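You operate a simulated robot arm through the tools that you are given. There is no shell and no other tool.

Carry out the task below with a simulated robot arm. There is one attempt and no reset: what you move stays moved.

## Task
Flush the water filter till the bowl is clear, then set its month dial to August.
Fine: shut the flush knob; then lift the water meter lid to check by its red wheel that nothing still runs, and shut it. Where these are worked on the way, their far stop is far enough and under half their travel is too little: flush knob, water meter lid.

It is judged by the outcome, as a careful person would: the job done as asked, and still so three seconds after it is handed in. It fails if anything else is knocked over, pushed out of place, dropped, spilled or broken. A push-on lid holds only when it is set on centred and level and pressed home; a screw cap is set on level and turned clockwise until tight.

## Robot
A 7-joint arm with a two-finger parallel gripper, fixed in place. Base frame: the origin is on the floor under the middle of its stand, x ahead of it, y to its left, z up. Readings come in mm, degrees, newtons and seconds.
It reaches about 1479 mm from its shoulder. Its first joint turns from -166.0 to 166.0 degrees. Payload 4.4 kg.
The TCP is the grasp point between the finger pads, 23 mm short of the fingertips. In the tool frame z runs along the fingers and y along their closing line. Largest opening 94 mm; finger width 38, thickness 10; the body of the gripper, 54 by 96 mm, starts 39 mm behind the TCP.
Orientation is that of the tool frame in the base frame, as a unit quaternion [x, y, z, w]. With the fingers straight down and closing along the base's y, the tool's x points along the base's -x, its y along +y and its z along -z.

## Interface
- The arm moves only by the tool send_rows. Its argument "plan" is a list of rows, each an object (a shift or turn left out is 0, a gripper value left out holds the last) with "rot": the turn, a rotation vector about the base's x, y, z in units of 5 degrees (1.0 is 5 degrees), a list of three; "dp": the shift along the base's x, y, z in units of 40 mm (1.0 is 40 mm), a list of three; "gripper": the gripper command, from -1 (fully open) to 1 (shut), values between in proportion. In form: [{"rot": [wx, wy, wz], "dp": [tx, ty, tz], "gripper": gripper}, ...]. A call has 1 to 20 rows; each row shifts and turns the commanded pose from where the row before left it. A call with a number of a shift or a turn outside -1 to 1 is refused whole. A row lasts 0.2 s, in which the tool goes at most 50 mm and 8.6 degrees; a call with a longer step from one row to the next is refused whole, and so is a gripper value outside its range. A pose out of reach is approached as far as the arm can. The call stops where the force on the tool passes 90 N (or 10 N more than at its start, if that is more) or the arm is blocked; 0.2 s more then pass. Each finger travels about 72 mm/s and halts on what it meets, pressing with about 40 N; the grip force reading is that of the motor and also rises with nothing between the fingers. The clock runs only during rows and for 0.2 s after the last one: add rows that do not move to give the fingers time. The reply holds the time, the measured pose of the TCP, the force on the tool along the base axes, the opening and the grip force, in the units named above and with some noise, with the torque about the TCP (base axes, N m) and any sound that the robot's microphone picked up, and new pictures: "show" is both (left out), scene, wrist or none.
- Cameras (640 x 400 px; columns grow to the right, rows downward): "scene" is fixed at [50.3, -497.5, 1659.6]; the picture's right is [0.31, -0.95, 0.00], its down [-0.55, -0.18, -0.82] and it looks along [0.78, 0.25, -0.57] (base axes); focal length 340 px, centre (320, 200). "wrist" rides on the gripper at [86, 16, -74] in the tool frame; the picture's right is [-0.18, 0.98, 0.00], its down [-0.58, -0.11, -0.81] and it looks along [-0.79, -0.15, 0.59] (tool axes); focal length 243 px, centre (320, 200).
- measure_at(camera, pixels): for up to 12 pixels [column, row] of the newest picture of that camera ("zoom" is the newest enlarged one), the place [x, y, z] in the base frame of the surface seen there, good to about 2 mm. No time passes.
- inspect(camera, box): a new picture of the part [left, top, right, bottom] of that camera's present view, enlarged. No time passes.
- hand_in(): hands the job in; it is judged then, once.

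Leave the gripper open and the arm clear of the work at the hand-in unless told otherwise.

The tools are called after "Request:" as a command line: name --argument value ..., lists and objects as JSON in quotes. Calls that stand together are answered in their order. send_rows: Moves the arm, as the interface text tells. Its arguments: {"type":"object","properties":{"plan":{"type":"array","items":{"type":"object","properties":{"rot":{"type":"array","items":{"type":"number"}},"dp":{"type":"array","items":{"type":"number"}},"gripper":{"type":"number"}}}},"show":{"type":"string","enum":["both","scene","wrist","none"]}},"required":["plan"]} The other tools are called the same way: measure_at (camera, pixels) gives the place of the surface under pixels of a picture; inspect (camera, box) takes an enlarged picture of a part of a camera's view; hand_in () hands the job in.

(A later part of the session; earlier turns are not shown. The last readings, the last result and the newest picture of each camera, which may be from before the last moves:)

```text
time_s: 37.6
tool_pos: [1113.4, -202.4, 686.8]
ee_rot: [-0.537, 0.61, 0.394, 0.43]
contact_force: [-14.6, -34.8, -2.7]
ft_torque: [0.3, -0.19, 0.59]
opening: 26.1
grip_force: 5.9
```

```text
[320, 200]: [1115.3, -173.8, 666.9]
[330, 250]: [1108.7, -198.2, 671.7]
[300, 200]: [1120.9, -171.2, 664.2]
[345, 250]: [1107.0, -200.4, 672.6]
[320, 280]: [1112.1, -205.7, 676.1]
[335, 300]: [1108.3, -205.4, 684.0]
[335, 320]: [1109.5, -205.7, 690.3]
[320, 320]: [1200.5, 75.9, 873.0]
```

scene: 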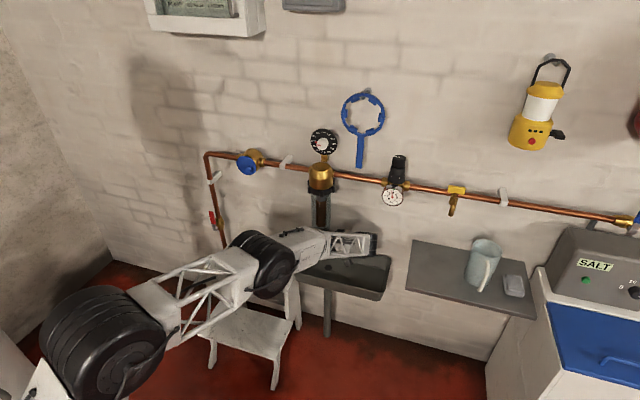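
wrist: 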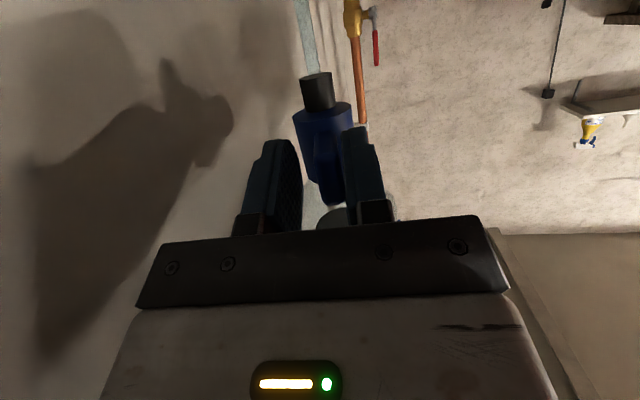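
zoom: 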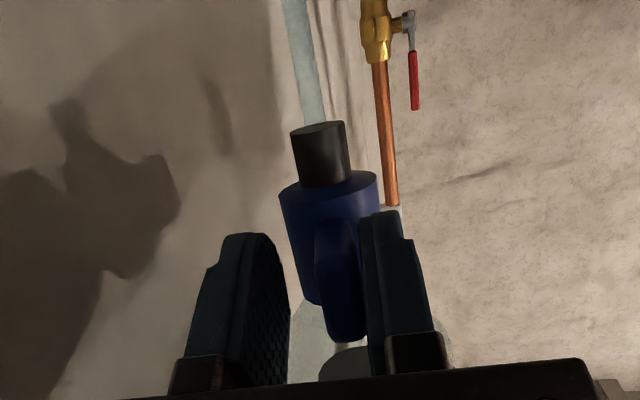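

The brown has gone from the visible part of the bowl with the knob at its far stop. I'll ease off slightly, wait a little more and zoom in closely to be sure.

Request:
send_rows --plan '[{"dp": [-0.04, 0, 0]}, {}, {}, {}, {}, {}, {}, {}, {}, {}]' --show "wrist"

Request:
inspect --camera "scene" --box '[300, 180, 345, 240]'

Request:
inspect --camera "wrist" --box '[280, 140, 400, 230]'

```text
time_s: 39.8
tool_pos: [1112.7, -202.4, 688.1]
ee_rot: [-0.537, 0.61, 0.394, 0.43]
contact_force: [-10.7, -7.4, -0.1]
ft_torque: [0.08, -0.13, 0.36]
opening: 25.6
grip_force: 4.7
```

wrist: 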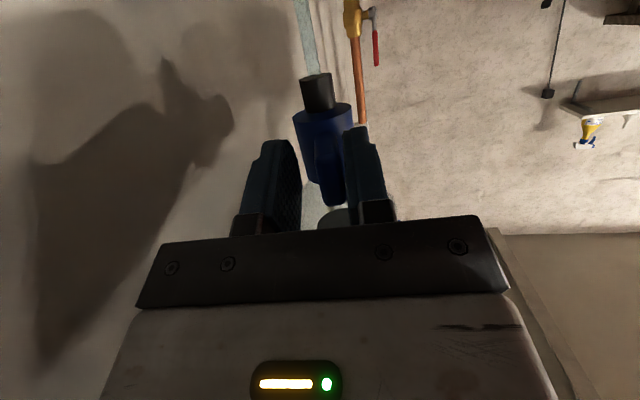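

```text
6.67 times, centred on (322, 210) of scene
```

zoom: 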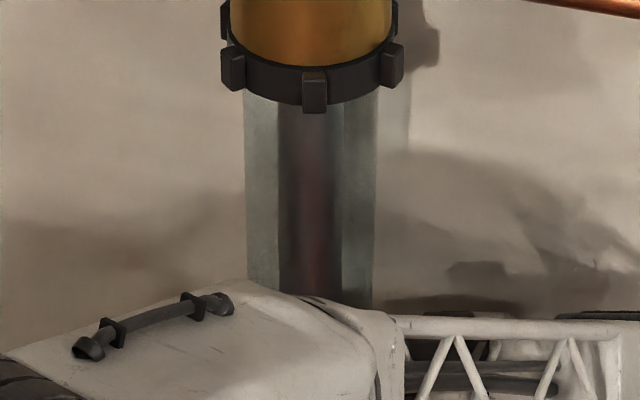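

```text
4.44 times, centred on (340, 185) of wrist
```

zoom: 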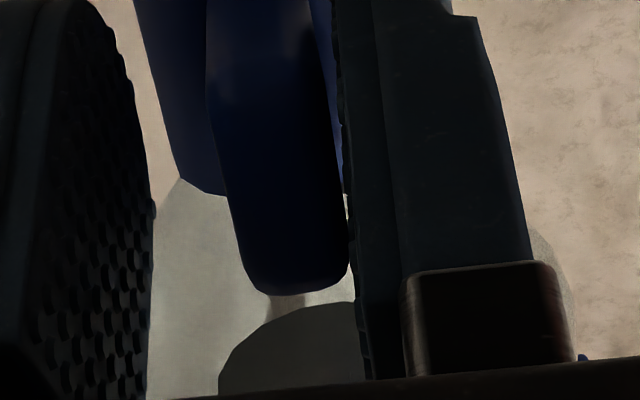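

The visible bowl is clear; only its last few mm are hidden behind the forearm. I'll wait another 4 s at the open stop for margin.

Request:
send_rows --plan '[{}, {}, {}, {}, {}, {}, {}, {}, {}, {}, {}, {}, {}, {}, {}, {}, {}, {}, {}, {}]' --show "none"

Request:
inspect --camera "scene" --box '[300, 180, 345, 240]'

```text
time_s: 44.0
tool_pos: [1113.2, -201.9, 688.2]
ee_rot: [-0.536, 0.61, 0.394, 0.43]
contact_force: [-8.9, -6.4, -0.1]
ft_torque: [0.1, -0.06, 0.32]
opening: 24.5
grip_force: 3.3
```

```text
6.67 times, centred on (322, 210) of scene
```

zoom: 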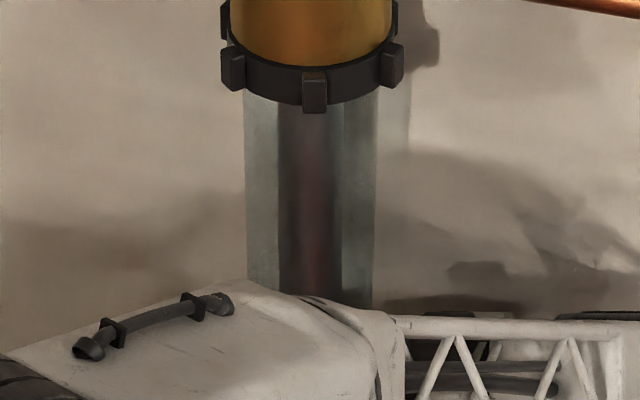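

Unchanged, so the flush is done as far as visible. Now I'll shut the knob: narrow the fork to 18 mm and swing it back along the same arc to about 45°, then check the whole bowl.

Request:
send_rows --plan '[{"gripper": 0.62}, {"dp": [-0.17, 0.0275, 0], "rot": [0, 0, -0.76]}, {"dp": [-0.09, 0.02, 0], "rot": [0, 0, -1]}, {"dp": [-0.0875, 0.0275, 0], "rot": [0, 0, -1]}, {"dp": [-0.0825, 0.035, 0], "rot": [0, 0, -1]}, {"dp": [-0.0825, 0.0425, 0], "rot": [0, 0, -1]}, {"dp": [-0.0775, 0.05, 0], "rot": [0, 0, -1]}, {"dp": [-0.0725, 0.055, 0], "rot": [0, 0, -1]}, {"dp": [-0.0675, 0.0625, 0], "rot": [0, 0, -1]}, {}]' --show "wrist"

Request:
inspect --camera "scene" --box '[290, 180, 360, 260]'

```text
time_s: 46.2
tool_pos: [1083.8, -189.4, 687.4]
ee_rot: [-0.303, 0.754, 0.229, 0.537]
contact_force: [-3.3, -4.1, -0.2]
ft_torque: [0.05, 0.05, -0.07]
opening: 18.4
grip_force: 0.4
```

wrist: 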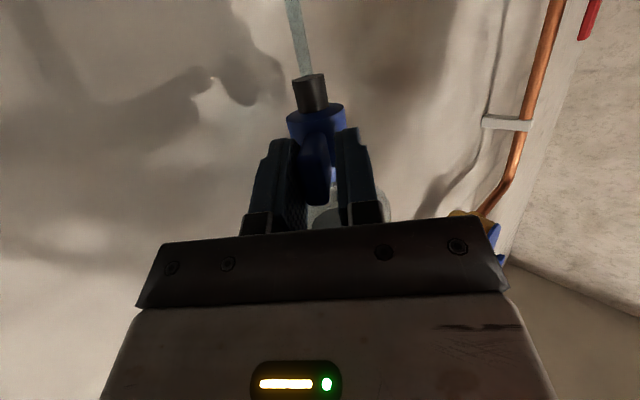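

```text
5.00 times, centred on (325, 220) of scene
```

zoom: 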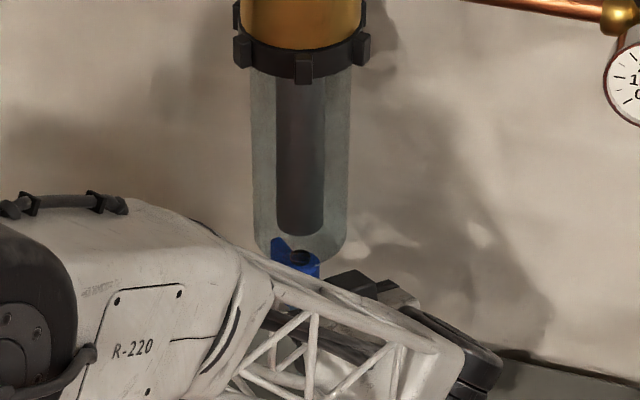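

The whole inner column is grey with no brown left: the bowl is clear. I'll finish shutting the knob along the arc back to 0°.

Request:
send_rows --plan '[{"dp": [-0.0625, 0.0675, 0], "rot": [0, 0, -1]}, {"dp": [-0.055, 0.0725, 0], "rot": [0, 0, -1]}, {"dp": [-0.05, 0.0775, 0], "rot": [0, 0, -1]}, {"dp": [-0.0425, 0.0825, 0], "rot": [0, 0, -1]}, {"dp": [-0.035, 0.0825, 0], "rot": [0, 0, -1]}, {"dp": [-0.0275, 0.0875, 0], "rot": [0, 0, -1]}, {"dp": [-0.02, 0.09, 0], "rot": [0, 0, -1]}, {"dp": [-0.01, 0.09, 0], "rot": [0, 0, -1]}, {"dp": [-0.005, 0.0925, 0], "rot": [0, 0, -1]}, {}]' --show "wrist"

Request:
inspect --camera "wrist" --box '[220, 0, 420, 240]'

Request:
measure_at --camera "zoom" --pixels '[[320, 200], [300, 250], [310, 250], [320, 250], [330, 250], [310, 300], [320, 300], [290, 130], [340, 190]]'

```text
time_s: 48.4
tool_pos: [1071.3, -159.6, 687.8]
ee_rot: [0.009, 0.812, 0.005, 0.583]
contact_force: [0.3, -0.7, 0.0]
ft_torque: [0.03, -0.01, -0.02]
opening: 17.8
grip_force: 0.1
```

wrist: 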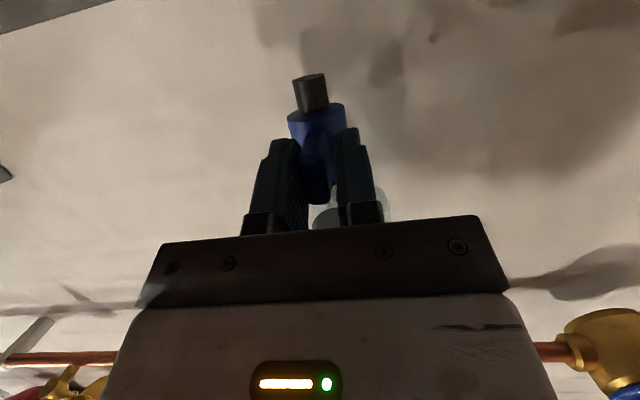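

```text
1.67 times, centred on (320, 120) of wrist
```

zoom: 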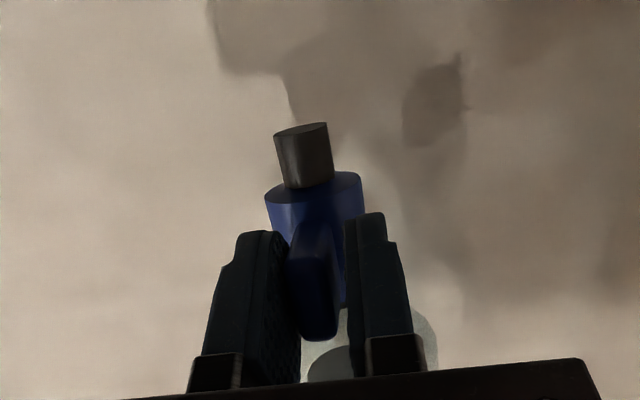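

```text
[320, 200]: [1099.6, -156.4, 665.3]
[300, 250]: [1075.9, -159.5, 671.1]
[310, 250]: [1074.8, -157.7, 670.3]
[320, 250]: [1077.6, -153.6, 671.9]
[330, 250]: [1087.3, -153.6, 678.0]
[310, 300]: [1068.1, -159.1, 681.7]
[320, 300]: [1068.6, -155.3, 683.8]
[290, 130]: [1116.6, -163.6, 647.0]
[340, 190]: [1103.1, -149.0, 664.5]
```

The stream has stopped. To make sure the knob is truly at its closed stop I'll nudge the wing further toward +y in small steps until it resists.

Request:
send_rows --plan '[{"dp": [0, 0.06, 0]}, {}]' --show "none"

Request:
send_rows --plan '[{"dp": [0, 0.06, 0]}, {}]' --show "none"

```text
time_s: 49.0
tool_pos: [1070.9, -156.5, 688.8]
ee_rot: [0.009, 0.813, 0.005, 0.583]
contact_force: [-1.0, -2.7, -0.5]
ft_torque: [-0.03, 0.02, 0.01]
opening: 19.1
grip_force: 1.3
```

```text
time_s: 49.6
tool_pos: [1071.0, -154.3, 686.3]
ee_rot: [0.008, 0.812, 0.006, 0.583]
contact_force: [1.8, -12.3, -2.4]
ft_torque: [-0.16, 0.06, -0.03]
opening: 23.1
grip_force: 6.2
```

Resistance (−12 N, jaws spread): it's at the closed stop. I'll back off to centre, open, and retreat along the finger axis.

Request:
send_rows --plan '[{"dp": [0, -0.1, 0]}, {"gripper": 0}, {"gripper": -0.5}, {"gripper": -0.5}, {"gripper": -0.5}, {"dp": [-0.6, 0, 0.2]}, {"dp": [-0.6, 0, 0.2]}, {"dp": [-0.6, 0, 0.2]}, {"dp": [-0.6, 0, 0.2]}, {}]' --show "both"

Request:
inspect --camera "scene" --box '[290, 180, 360, 280]'

```text
time_s: 51.8
tool_pos: [973.7, -159.5, 721.3]
ee_rot: [0.007, 0.812, 0.007, 0.584]
contact_force: [-0.4, -0.1, 0.7]
ft_torque: [-0.01, -0.02, 0.05]
opening: 70.4
grip_force: 0.0
```

scene: 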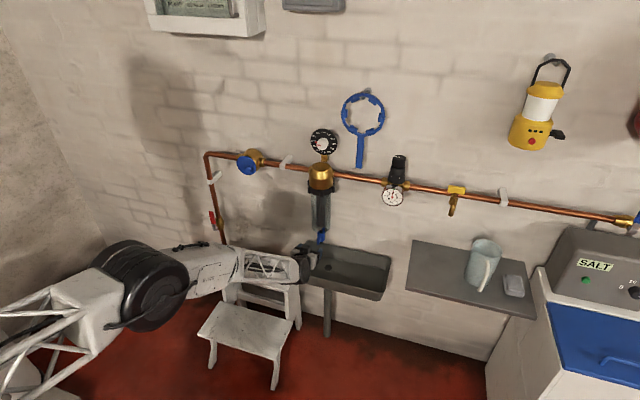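
wrist: 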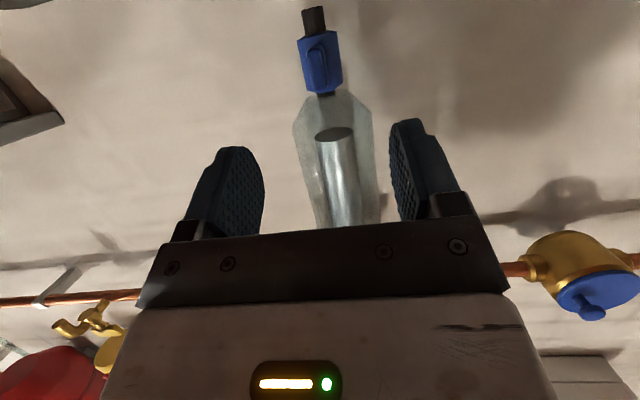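

```text
4.00 times, centred on (325, 230) of scene
```

zoom: 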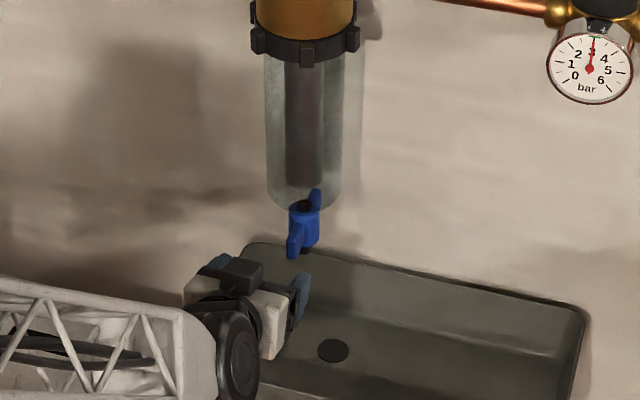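

The bowl is clear (bare metal mesh visible), the knob is shut as at the start, no stream. Next the dial: I'll rise to its height at x≈950, level the fingers to point straight at the wall, and pre-roll the gripper +80° so that the −60° turn ends comfortably.

Request:
send_rows --plan '[{"dp": [-0.06, 0, 0.98], "rot": [0, -0.94, 0]}, {"dp": [-0.06, 0, 0.98], "rot": [0, -0.94, 0]}, {"dp": [-0.06, 0, 0.98], "rot": [0, -0.94, 0]}, {"dp": [-0.06, 0, 0.98], "rot": [0, -0.94, 0]}, {"dp": [-0.06, 0, 0.98]}, {"dp": [-0.06, 0, 0.98]}, {"dp": [-0.06, 0, 0.98]}, {"dp": [-0.06, 0, 0.98]}, {"dp": [-0.06, 0, 0.98]}, {"dp": [-0.06, 0, 0.98]}, {}]' --show "both"

```text
time_s: 54.2
tool_pos: [950.2, -158.0, 1110.5]
ee_rot: [0.006, 0.706, 0.006, 0.708]
contact_force: [0.0, -0.4, 0.2]
ft_torque: [-0.04, -0.02, 0.02]
opening: 70.5
grip_force: 0.1
```

scene: 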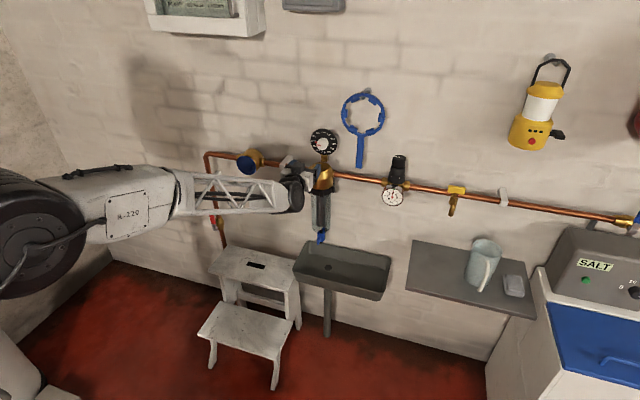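
wrist: 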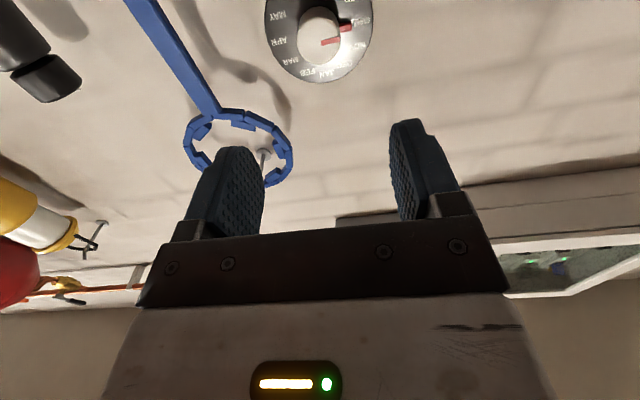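

The tool is level at (950, −158, 1110). I'll measure the dial knob precisely from both cameras while it's unobstructed.

Request:
inspect --camera "wrist" --box '[250, 0, 390, 90]'

Request:
measure_at --camera "zoom" --pixels '[[320, 40], [320, 110], [320, 190], [290, 190], [350, 190], [230, 180], [400, 180], [440, 110], [410, 120], [330, 260], [260, 120], [375, 120]]'

Request:
inspect --camera "scene" --box '[305, 122, 345, 160]'

Request:
measure_at --camera "zoom" --pixels '[[236, 225], [260, 190], [270, 205], [305, 270], [240, 270], [270, 290], [315, 235], [270, 245], [180, 260], [440, 250], [300, 340], [310, 75]]'

```text
4.44 times, centred on (320, 45) of wrist
```

zoom: 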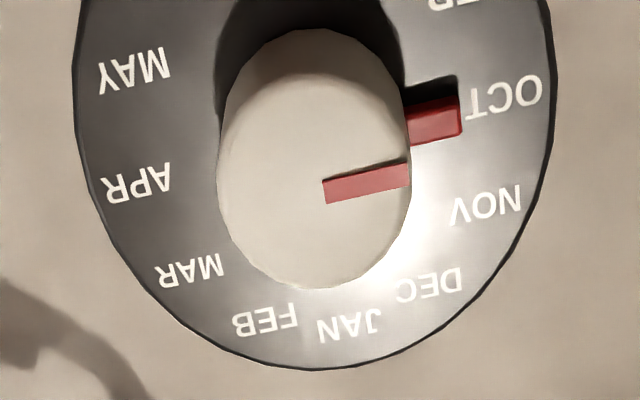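

```text
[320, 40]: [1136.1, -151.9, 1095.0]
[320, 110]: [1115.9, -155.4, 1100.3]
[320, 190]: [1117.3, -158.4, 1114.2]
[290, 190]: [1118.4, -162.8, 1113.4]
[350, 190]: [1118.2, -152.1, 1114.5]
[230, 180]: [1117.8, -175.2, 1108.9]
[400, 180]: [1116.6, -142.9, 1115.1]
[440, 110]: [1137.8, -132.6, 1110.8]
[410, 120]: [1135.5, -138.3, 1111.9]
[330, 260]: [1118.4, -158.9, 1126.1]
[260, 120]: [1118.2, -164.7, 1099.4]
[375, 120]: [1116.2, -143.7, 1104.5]
```

```text
10.53 times, centred on (325, 141) of scene
```

zoom: 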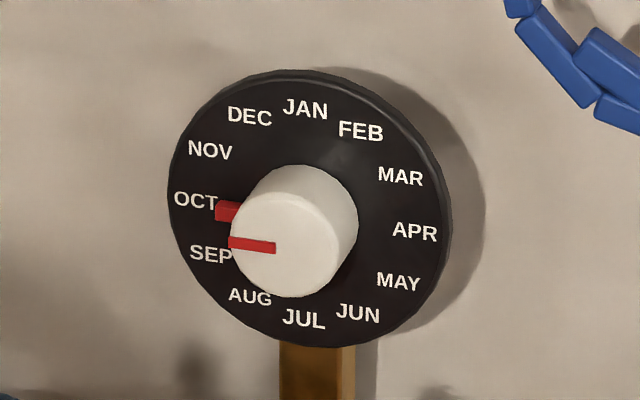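

```text
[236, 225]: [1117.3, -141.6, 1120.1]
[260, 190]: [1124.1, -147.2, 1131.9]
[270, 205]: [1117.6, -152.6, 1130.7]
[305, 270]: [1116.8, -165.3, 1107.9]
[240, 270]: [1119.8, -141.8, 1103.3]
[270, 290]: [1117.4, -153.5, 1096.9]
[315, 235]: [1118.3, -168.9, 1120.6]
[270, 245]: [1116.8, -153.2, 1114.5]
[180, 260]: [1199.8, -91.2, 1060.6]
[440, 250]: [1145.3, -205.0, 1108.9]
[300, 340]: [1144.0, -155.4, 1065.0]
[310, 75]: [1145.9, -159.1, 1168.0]
```

Dial knob: axis at y≈−159, z≈1114, front face x≈1117, Ø≈36 mm, pointer tab at x>1135 on the +y side. Now I pre-roll +80° about x and centre on the axis.

Request:
send_rows --plan '[{"rot": [1, 0, 0], "dp": [0, -0.0125, 0.045]}, {"rot": [1, 0, 0], "dp": [0, -0.0125, 0.045]}, {"rot": [1, 0, 0]}, {"rot": [1, 0, 0]}, {"rot": [1, 0, 0]}, {"rot": [1, 0, 0]}, {"rot": [1, 0, 0]}, {"rot": [1, 0, 0]}, {"rot": [1, 0, 0]}, {"rot": [1, 0, 0]}, {"rot": [1, 0, 0]}, {"rot": [1, 0, 0]}, {"rot": [1, 0, 0]}, {"rot": [1, 0, 0]}, {"rot": [1, 0, 0]}, {"rot": [1, 0, 0]}, {}]' --show "both"

```text
time_s: 57.8
tool_pos: [950.6, -159.8, 1115.1]
ee_rot: [0.46, 0.536, 0.46, 0.538]
contact_force: [0.4, 0.1, 0.0]
ft_torque: [-0.05, 0.0, 0.0]
opening: 70.3
grip_force: 0.1
```

scene: 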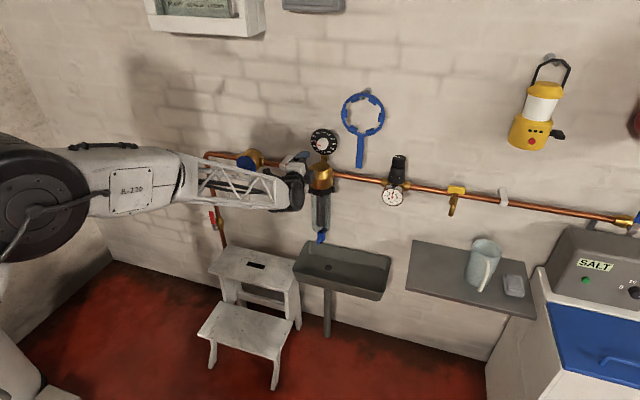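
wrist: 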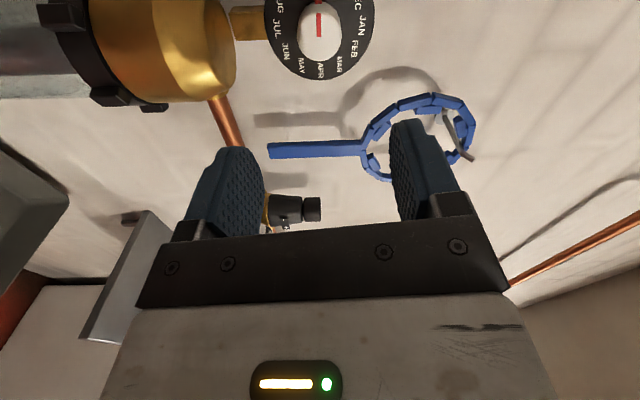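

Oriented well. Before approaching I'll check how high the brass head reaches under the dial, and narrow the fingers to ~52 mm.

Request:
inspect --camera "scene" --box '[300, 145, 345, 190]'

Request:
measure_at --camera "zoom" --pixels '[[320, 180], [300, 200], [340, 150], [330, 190], [360, 200], [350, 100], [340, 220], [400, 220]]'

Request:
measure_at --camera "wrist" --pixels '[[225, 40], [232, 60], [205, 90], [245, 25], [300, 150], [220, 20]]'

```text
8.89 times, centred on (322, 168) of scene
```

zoom: 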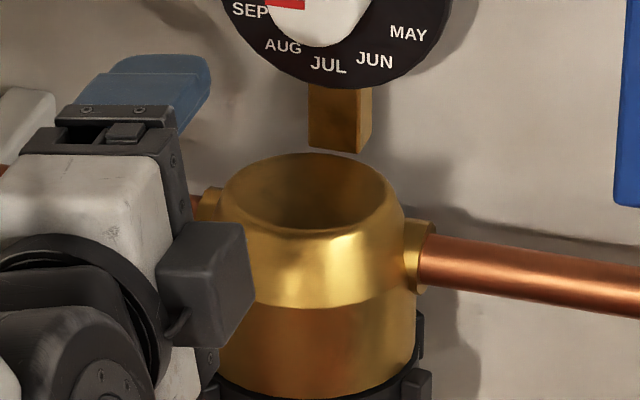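

```text
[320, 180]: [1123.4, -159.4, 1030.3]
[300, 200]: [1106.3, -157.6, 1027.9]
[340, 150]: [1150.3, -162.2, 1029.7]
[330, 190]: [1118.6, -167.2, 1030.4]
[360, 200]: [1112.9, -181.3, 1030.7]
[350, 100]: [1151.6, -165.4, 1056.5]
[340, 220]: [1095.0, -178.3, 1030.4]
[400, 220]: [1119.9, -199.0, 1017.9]
```

```text
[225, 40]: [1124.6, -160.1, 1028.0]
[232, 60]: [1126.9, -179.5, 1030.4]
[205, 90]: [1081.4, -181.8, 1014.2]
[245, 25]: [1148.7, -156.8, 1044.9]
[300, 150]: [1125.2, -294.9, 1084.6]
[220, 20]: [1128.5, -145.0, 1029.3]
```

Brass head tops out at z≈1030, well below the fingers. Now I approach the dial knob to TCP x≈1110 (tips 11 mm short of the dial face).

Request:
send_rows --plan '[{"gripper": -0.1, "dp": [0.8, 0, 0]}, {"dp": [0.8, 0, 0]}, {"dp": [0.8, 0, 0]}, {"dp": [0.8, 0, 0]}, {"dp": [0.5, 0, 0]}, {"dp": [0.29, 0, 0]}, {}]' --show "both"

Request:
inspect --camera "wrist" --box '[200, 60, 460, 230]'

```text
time_s: 59.4
tool_pos: [1110.4, -159.2, 1116.1]
ee_rot: [0.462, 0.537, 0.459, 0.537]
contact_force: [0.1, 0.4, 0.6]
ft_torque: [0.0, -0.02, -0.01]
opening: 51.5
grip_force: 0.0
```

scene: 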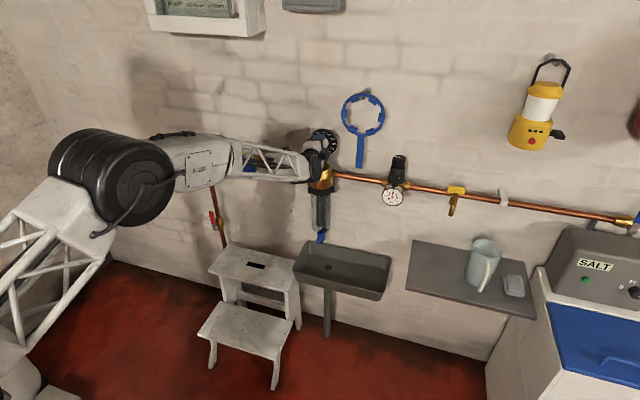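
wrist: 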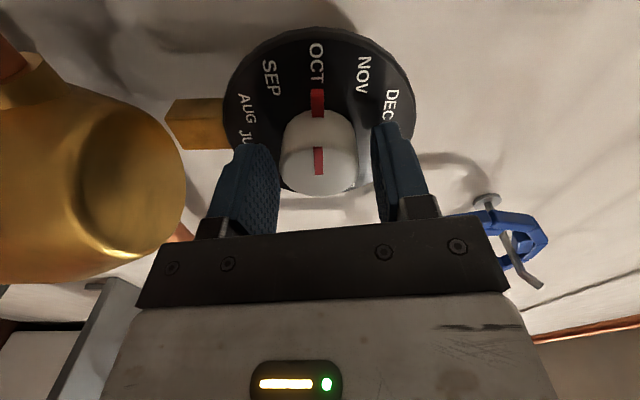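

```text
2.35 times, centred on (330, 145) of wrist
```

zoom: 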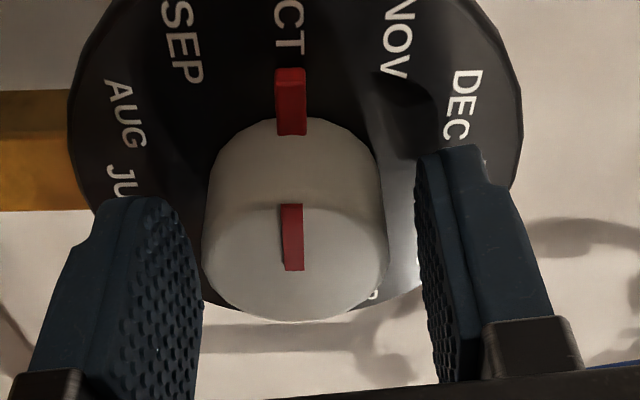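

The knob sits ~3 mm nearer the lower finger, so I'll lower by 2.5 mm and then close gently on the knob.

Request:
send_rows --plan '[{"dp": [0, 0, -0.0625]}, {"gripper": 0.1}, {"gripper": 0.2}, {"gripper": 0.3}, {"gripper": 0.35}, {"gripper": 0.4}, {"gripper": 0.4}, {}]' --show "wrist"

```text
time_s: 61.2
tool_pos: [1110.5, -157.4, 1115.7]
ee_rot: [0.46, 0.536, 0.459, 0.539]
contact_force: [11.8, 3.7, 22.7]
ft_torque: [-0.03, -0.46, 0.13]
opening: 38.7
grip_force: 44.6
```

wrist: 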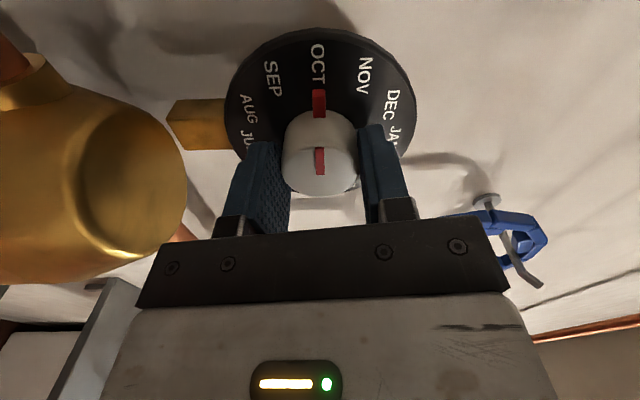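

Gripped (38.7 mm). Force +23 N up means the knob centre is a little higher; I'll ease +1.6 mm in z and read again.

Request:
send_rows --plan '[{"dp": [0, 0, 0.04]}, {}]' --show "none"

```text
time_s: 61.8
tool_pos: [1111.2, -159.5, 1113.6]
ee_rot: [0.46, 0.537, 0.459, 0.538]
contact_force: [-15.5, 12.9, 19.7]
ft_torque: [-0.04, -0.58, 0.23]
opening: 38.9
grip_force: 45.0
```

Still +20 N up; I'll ease another 1.6 mm, then start a first −10° of turn (counter-clockwise as seen facing the dial).

Request:
send_rows --plan '[{"dp": [0, 0, 0.04]}, {}, {"rot": [-1, 0, 0]}, {"rot": [-1, 0, 0]}, {}]' --show "wrist"

Request:
inspect --camera "wrist" --box '[200, 20, 440, 220]'

```text
time_s: 63.0
tool_pos: [1112.5, -159.3, 1114.5]
ee_rot: [0.412, 0.575, 0.411, 0.575]
contact_force: [14.6, 12.2, -3.8]
ft_torque: [0.02, 0.14, 0.23]
opening: 39.1
grip_force: 44.6
```

wrist: 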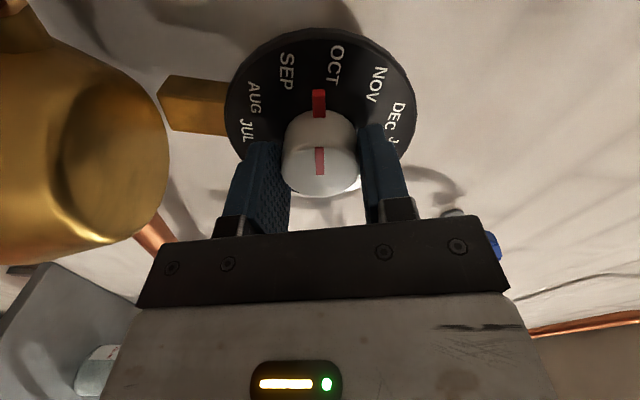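

```text
2.00 times, centred on (320, 120) of wrist
```

zoom: 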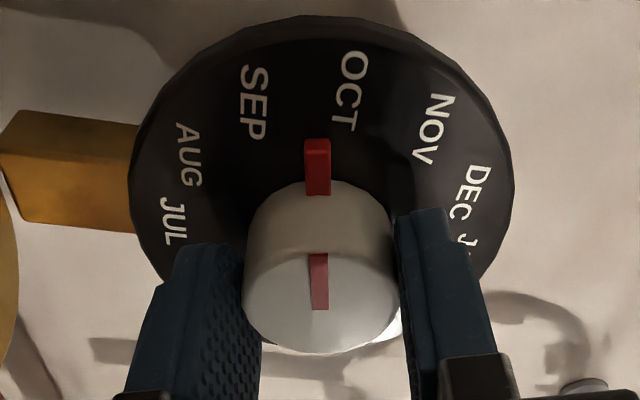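

The knob turned with the gripper (pointer now about a third of the way from OCT to SEP). Continuing −25°, then check.

Request:
send_rows --plan '[{"rot": [-1, 0, 0]}, {"rot": [-1, 0, 0]}, {"rot": [-1, 0, 0]}, {"rot": [-1, 0, 0]}, {"rot": [-1, 0, 0]}, {}]' --show "both"

Request:
inspect --camera "wrist" --box '[200, 20, 440, 220]'

```text
time_s: 64.4
tool_pos: [1111.0, -159.2, 1113.6]
ee_rot: [0.277, 0.65, 0.276, 0.651]
contact_force: [23.9, 12.1, -21.0]
ft_torque: [0.01, 0.49, 0.28]
opening: 39.1
grip_force: 45.1
```

scene: 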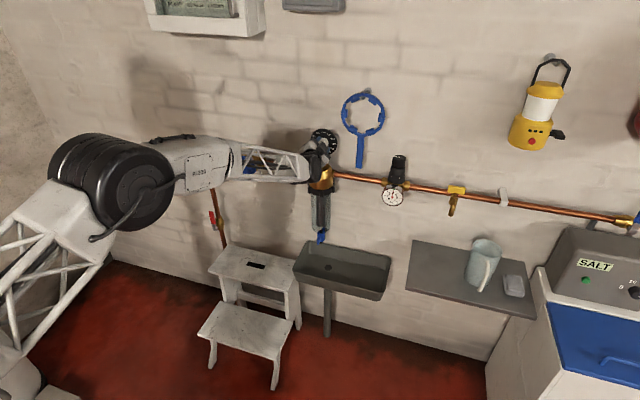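
wrist: 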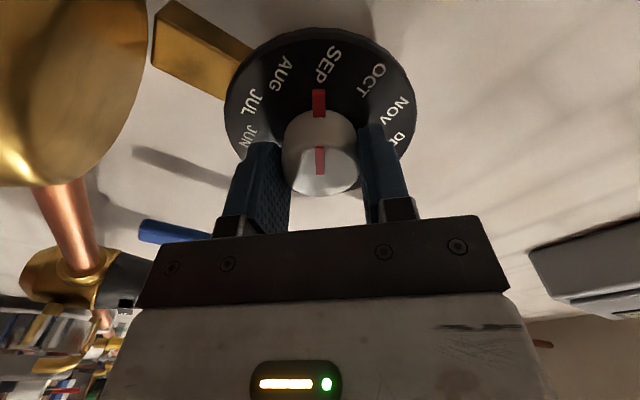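

```text
2.00 times, centred on (320, 120) of wrist
```

zoom: 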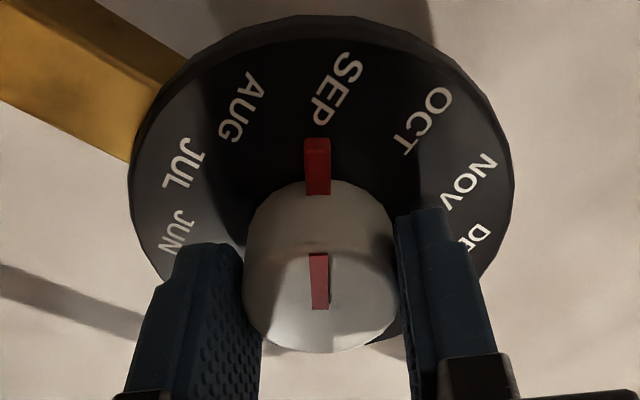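

Pointer just past SEP after −35°, no slip. The remaining −25° takes it to AUG.

Request:
send_rows --plan '[{"rot": [-1, 0, 0]}, {"rot": [-1, 0, 0]}, {"rot": [-1, 0, 0]}, {"rot": [-1, 0, 0]}, {"rot": [-1, 0, 0]}, {}, {}]' --show "both"

Request:
inspect --camera "wrist" --box '[200, 20, 440, 220]'

Request:
measure_at --camera "zoom" --pixels '[[318, 265], [320, 300], [318, 145], [318, 185], [320, 330]]'

```text
time_s: 66.0
tool_pos: [1110.6, -159.4, 1112.9]
ee_rot: [0.13, 0.695, 0.129, 0.696]
contact_force: [12.6, 0.0, -29.5]
ft_torque: [0.02, 1.21, 0.11]
opening: 39.1
grip_force: 45.0
```

scene: 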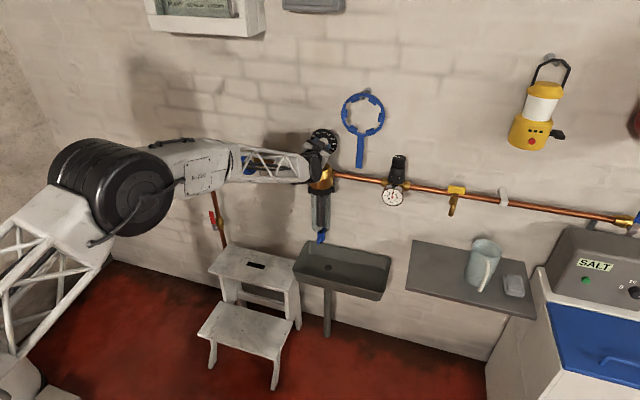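
wrist: 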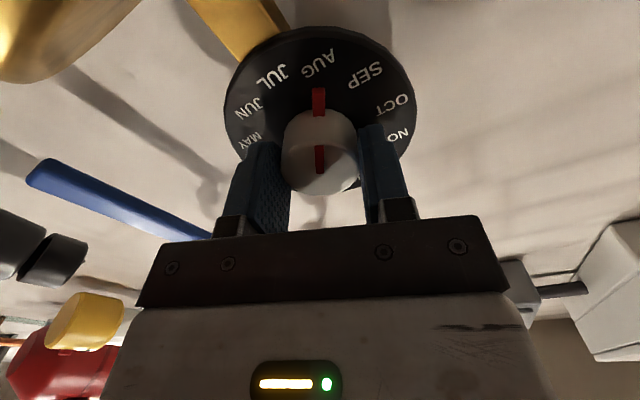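

```text
2.00 times, centred on (320, 120) of wrist
```

zoom: 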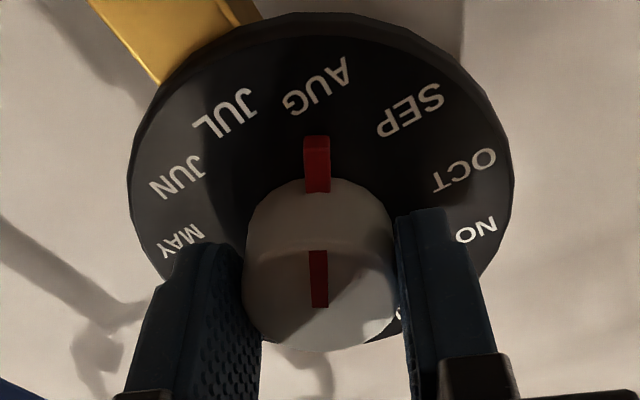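

```text
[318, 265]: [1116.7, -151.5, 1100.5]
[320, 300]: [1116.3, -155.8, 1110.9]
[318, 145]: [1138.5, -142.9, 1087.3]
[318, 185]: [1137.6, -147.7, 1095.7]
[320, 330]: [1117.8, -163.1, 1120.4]
```

The pointer now points at AUG. I'll verify the angle against the label positions before letting go.

Request:
measure_at --camera "zoom" --pixels '[[317, 89], [411, 109], [225, 113], [465, 171], [177, 177], [318, 140], [305, 160], [329, 160]]'

```text
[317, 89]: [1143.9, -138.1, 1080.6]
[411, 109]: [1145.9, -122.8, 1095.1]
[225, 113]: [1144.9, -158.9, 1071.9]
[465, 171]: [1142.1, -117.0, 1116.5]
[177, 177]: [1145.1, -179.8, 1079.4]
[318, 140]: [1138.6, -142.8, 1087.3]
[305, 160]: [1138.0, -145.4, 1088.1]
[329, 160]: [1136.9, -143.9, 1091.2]
```

AUG label lies at ~31–32° from bottom and the pointer at ~31°: on the mark, with no turning torque. I'll relieve the −30 N vertical load (2 mm down), then open and back straight off.

Request:
send_rows --plan '[{"dp": [0, 0, -0.05]}, {}, {"gripper": 0.1}, {"gripper": -0.1}, {"gripper": -0.1}, {}]' --show "wrist"

Request:
inspect --camera "wrist" --box '[200, 20, 440, 220]'

Request:
measure_at --camera "zoom" --pixels '[[317, 89], [318, 145], [318, 180]]'

```text
time_s: 67.4
tool_pos: [1111.9, -160.7, 1114.5]
ee_rot: [0.13, 0.694, 0.13, 0.696]
contact_force: [-0.1, 0.1, 0.6]
ft_torque: [0.02, -0.01, 0.01]
opening: 51.6
grip_force: 0.1
```

wrist: 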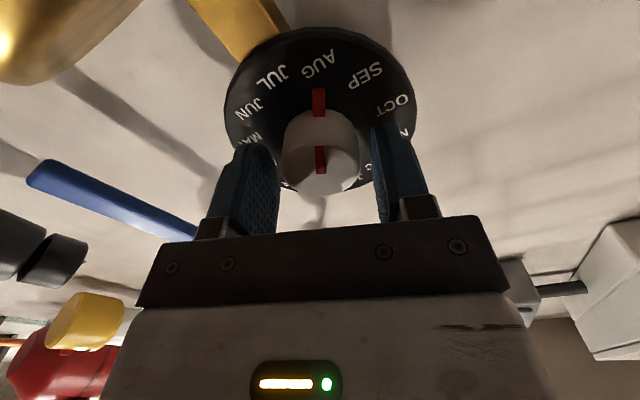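

```text
2.00 times, centred on (320, 120) of wrist
```

zoom: 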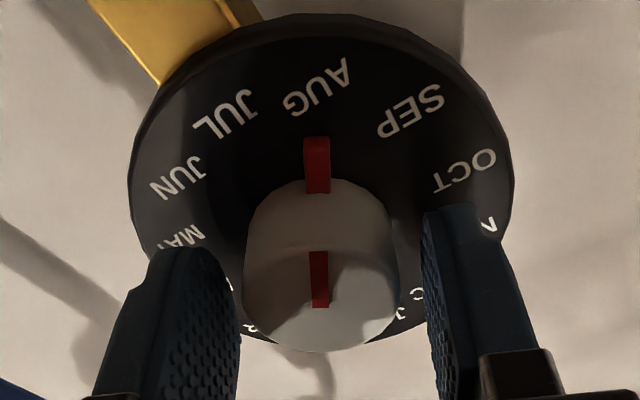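

```text
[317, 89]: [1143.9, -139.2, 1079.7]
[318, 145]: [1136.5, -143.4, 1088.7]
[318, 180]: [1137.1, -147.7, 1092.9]
```

Released cleanly, the pointer stays on AUG. I back straight off to x≈930 and check the dial from the scene camera.

Request:
send_rows --plan '[{"dp": [-0.5, 0, 0]}, {"dp": [-0.9, 0, 0]}, {"dp": [-0.9, 0, 0]}, {"dp": [-0.9, 0, 0]}, {"dp": [-0.9, 0, 0]}, {"dp": [-0.5, 0, 0]}, {}]' --show "both"

Request:
inspect --camera "scene" --box '[305, 122, 345, 160]'

Request:
inspect --camera "scene" --box '[225, 140, 275, 180]'

```text
time_s: 69.0
tool_pos: [925.1, -161.0, 1114.1]
ee_rot: [0.131, 0.694, 0.13, 0.696]
contact_force: [0.0, -0.2, -0.9]
ft_torque: [0.01, -0.01, 0.01]
opening: 51.8
grip_force: 0.1
```

scene: 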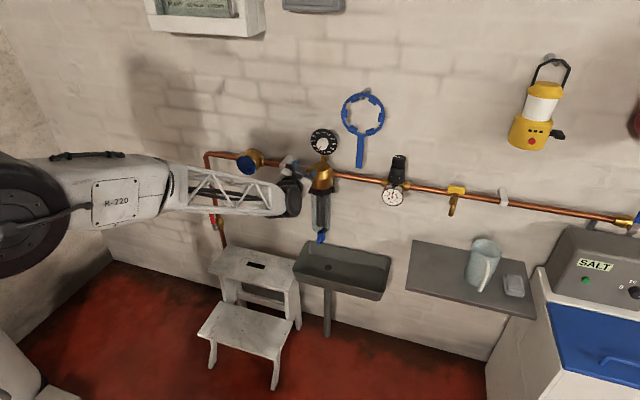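
wrist: 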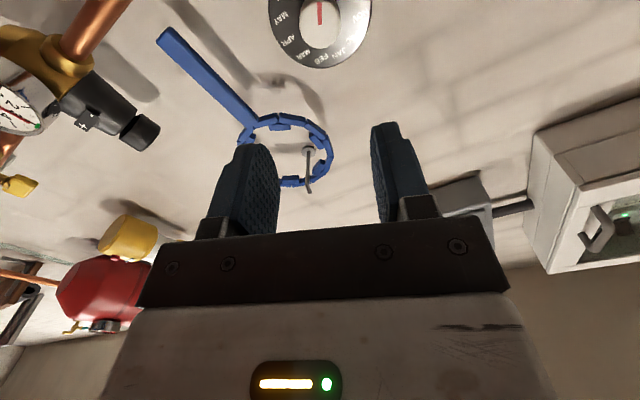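

```text
10.53 times, centred on (325, 141) of scene
```

zoom: 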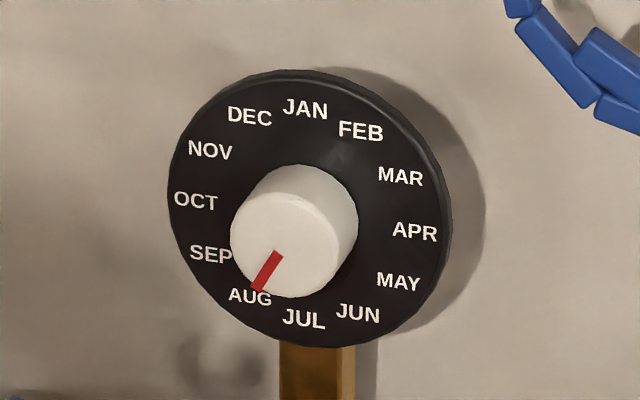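

```text
10.00 times, centred on (250, 160) of scene
```

zoom: 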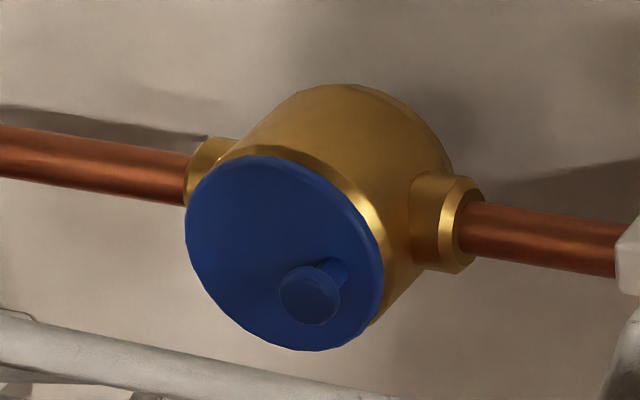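

The dial reads AUG, the rest is undisturbed. Now the meter lid: its peg head (Ø≈23, x 1050–1060, y≈115, z≈1001) is on the −y side, so it should hinge on the +y side. I'll move in front of the peg while rolling the fingers to close vertically, so the peg can pivot between them.

Request:
send_rows --plan '[{"dp": [0.0625, 0.4925, -0.2025], "rot": [1, 0, 0]}, {"dp": [0.0625, 0.4925, -0.2025], "rot": [1, 0, 0]}, {"dp": [0.0625, 0.4925, -0.2025], "rot": [1, 0, 0]}, {"dp": [0.0625, 0.4925, -0.2025], "rot": [1, 0, 0]}, {"dp": [0.0625, 0.4925, -0.2025], "rot": [1, 0, 0]}, {"dp": [0.0625, 0.4925, -0.2025], "rot": [1, 0, 0]}, {"dp": [0.0625, 0.4925, -0.2025], "rot": [1, 0, 0]}, {"dp": [0.0625, 0.4925, -0.2025], "rot": [1, 0, 0]}, {"dp": [0.0625, 0.4925, -0.2025], "rot": [1, 0, 0]}, {"dp": [0.0625, 0.4925, -0.2025], "rot": [1, 0, 0]}, {"dp": [0.0625, 0.4925, -0.2025], "rot": [1, 0, 0]}, {"dp": [0.0625, 0.4925, -0.2025], "rot": [1, 0, 0]}, {"dp": [0.0625, 0.4925, -0.2025], "rot": [1, 0, 0]}, {"dp": [0.0625, 0.4925, -0.2025], "rot": [1, 0, 0]}, {}]' --show "both"

```text
time_s: 72.2
tool_pos: [968.1, -69.9, 1052.9]
ee_rot: [0.499, 0.505, 0.511, 0.485]
contact_force: [0.4, 0.1, -0.1]
ft_torque: [-0.01, -0.02, -0.03]
opening: 51.8
grip_force: 0.1
out of reach, approached as far as the arm can: row 4, 5, 6, 7, 8, 9, 10, 11, 12, 13, 14
```

scene: 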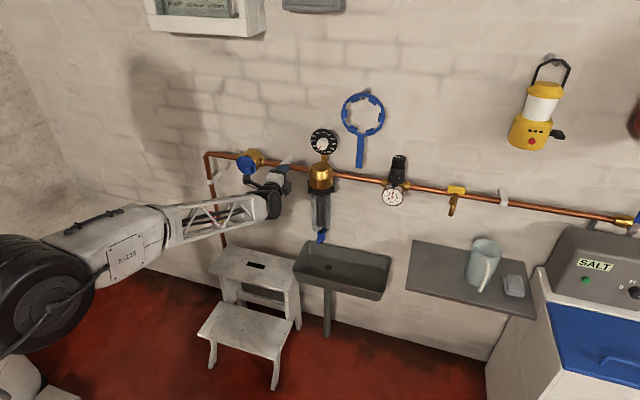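
wrist: 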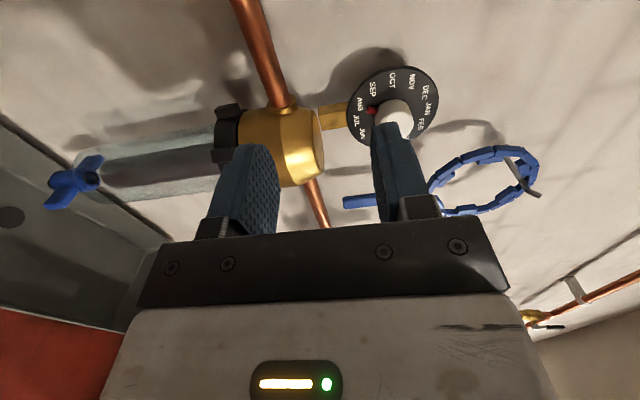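

The roll of +90° is reached but it costs reach to the left (a wrist joint limit), so position stopped at y≈−70. I'll undo the roll (back to closing along y) while moving left in front of the peg.

Request:
send_rows --plan '[{"rot": [-1, 0, 0]}, {"rot": [-1, 0, 0]}, {"rot": [-1, 0, 0]}, {"rot": [-1, 0, 0]}, {"rot": [-1, 0, 0]}, {"rot": [-1, 0, 0]}, {"rot": [-1, 0, 0]}, {"rot": [-1, 0, 0]}, {"rot": [-1, 0, 0]}, {"rot": [-1, 0, 0]}, {"rot": [-1, 0, 0]}, {"rot": [-1, 0, 0]}, {"rot": [-1, 0, 0]}, {"rot": [-1, 0, 0]}, {"rot": [-1, 0, 0]}, {"rot": [-1, 0, 0]}, {"rot": [-1, 0, 0]}, {"rot": [-1, 0, 0]}, {}]' --show "scene"

```text
time_s: 76.2
tool_pos: [970.6, -91.0, 1058.3]
ee_rot: [0.003, 0.707, 0.012, 0.707]
contact_force: [-0.1, 0.7, 1.1]
ft_torque: [0.0, 0.0, -0.01]
opening: 51.9
grip_force: 0.1
out of reach, approached as far as the arm can: row 1, 2
```

scene: 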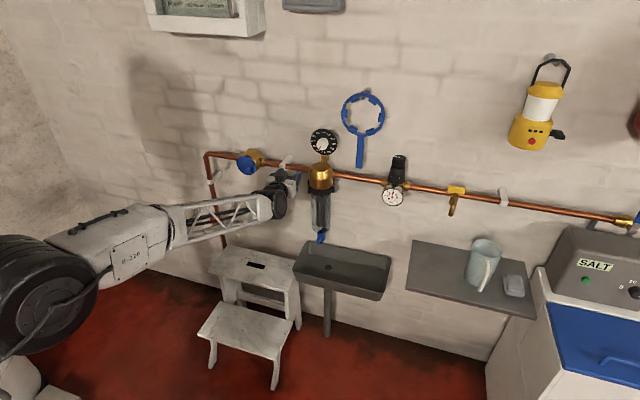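

Back at roll 0. Now move left and down to stand in front of the peg at (965, 115, 1001).

Request:
send_rows --plan '[{"dp": [-0.02, 0.858, -0.238]}, {"dp": [-0.02, 0.858, -0.238]}, {"dp": [-0.02, 0.858, -0.238]}, {"dp": [-0.02, 0.858, -0.238]}, {"dp": [-0.02, 0.858, -0.238]}, {"dp": [-0.02, 0.858, -0.238]}, {}]' --show "both"

```text
time_s: 77.8
tool_pos: [969.9, -14.7, 1023.6]
ee_rot: [-0.026, 0.714, 0.04, 0.699]
contact_force: [-0.2, 0.2, 0.0]
ft_torque: [0.02, -0.01, 0.0]
opening: 51.6
grip_force: 0.2
out of reach, approached as far as the arm can: row 1, 2, 3, 4, 5, 6
```

scene: 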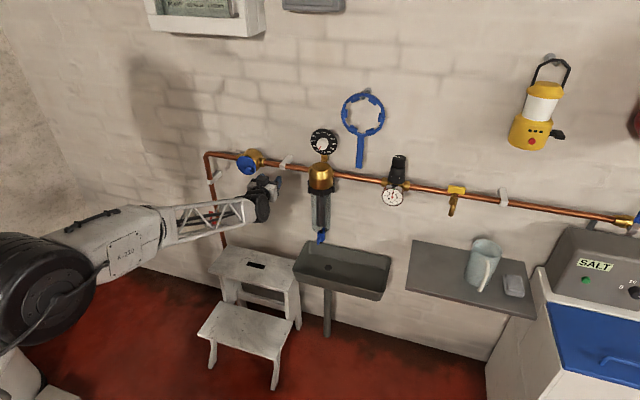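
wrist: 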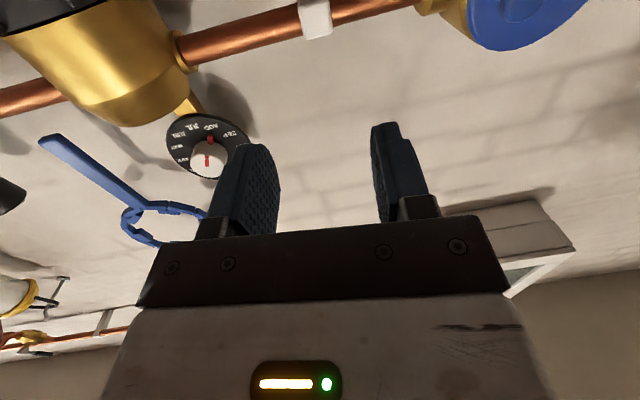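

The wrist is near its straight-out limit when pointing level, so it can't follow left. I'll pitch the fingers down to ~45° (which bends the wrist into its free range), backing off a little, then move left.

Request:
send_rows --plan '[{"rot": [0, 1, 0], "dp": [-0.3, 0, 0.1]}, {"rot": [0, 1, 0], "dp": [-0.3, 0, 0.1]}, {"rot": [0, 1, 0], "dp": [-0.3, 0, 0.1]}, {"rot": [0, 1, 0], "dp": [-0.3, 0, 0.1]}, {"rot": [0, 1, 0]}, {"rot": [0, 1, 0]}, {"rot": [0, 1, 0]}, {"rot": [0, 1, 0]}, {"rot": [0, 1, 0]}, {}]' --show "none"

Request:
send_rows --plan '[{"dp": [0, 0.8, 0]}, {"dp": [0, 0.8, 0]}, {"dp": [0, 0.8, 0]}, {"dp": [0, 0.8, 0]}, {}]' --show "both"

```text
time_s: 80.2
tool_pos: [909.8, -22.4, 1114.2]
ee_rot: [-0.003, 0.905, 0.027, 0.425]
contact_force: [0.5, 0.1, -0.7]
ft_torque: [-0.01, -0.06, -0.04]
opening: 51.7
grip_force: 0.1
out of reach, approached as far as the arm can: row 1
stopped in row 10: the arm was blocked; the commanded pose is now the measured one
```

```text
time_s: 81.4
tool_pos: [911.3, 105.5, 1112.9]
ee_rot: [-0.003, 0.906, 0.026, 0.423]
contact_force: [-0.1, -0.2, 0.4]
ft_torque: [-0.01, 0.0, 0.01]
opening: 51.7
grip_force: 0.2
```

scene: 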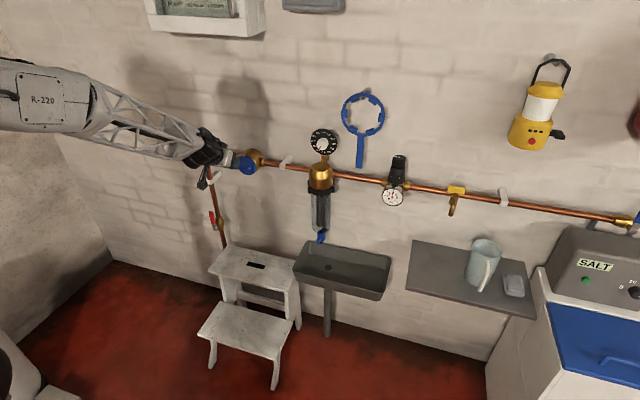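
wrist: 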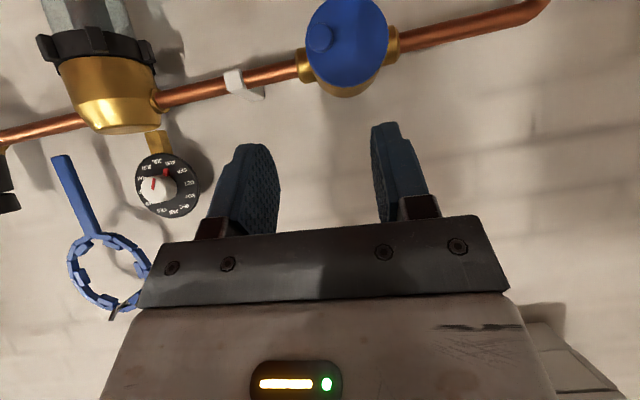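

The arm has swung into an elbow-up posture and is now free at (911, 105, 1113), fingers 40° below horizontal. Scene looks undisturbed. I'll check the stool/sink area and look at the lid from this better viewpoint.

Request:
inspect --camera "wrist" --box '[290, 0, 410, 105]'

Request:
measure_at --camera "zoom" --pixels '[[160, 150], [110, 150], [210, 150], [160, 100], [160, 195], [290, 150], [500, 150], [100, 200], [290, 300]]'

Request:
inspect --camera "scene" --box '[180, 120, 420, 320]'

```text
3.81 times, centred on (350, 52) of wrist
```

zoom: 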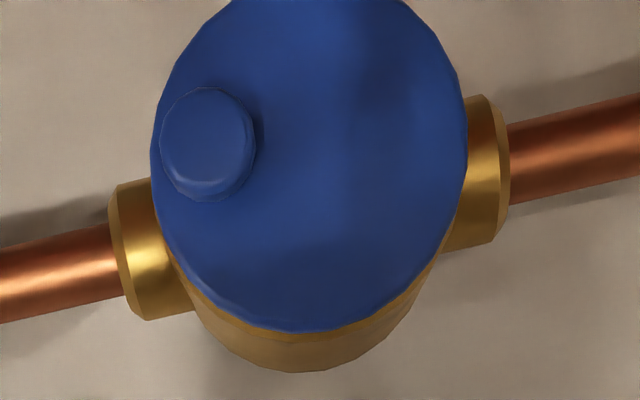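

```text
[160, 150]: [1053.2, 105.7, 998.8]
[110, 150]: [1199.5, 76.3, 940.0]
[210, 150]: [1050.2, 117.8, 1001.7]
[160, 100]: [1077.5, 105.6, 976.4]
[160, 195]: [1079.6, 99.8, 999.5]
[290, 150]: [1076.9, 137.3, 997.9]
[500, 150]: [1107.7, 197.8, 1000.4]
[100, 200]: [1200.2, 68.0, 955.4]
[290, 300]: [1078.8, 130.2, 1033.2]
```

```text
2.00 times, centred on (300, 220) of scene
```

zoom: 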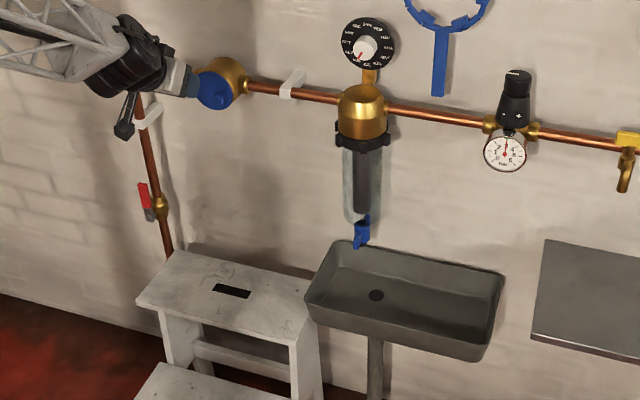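

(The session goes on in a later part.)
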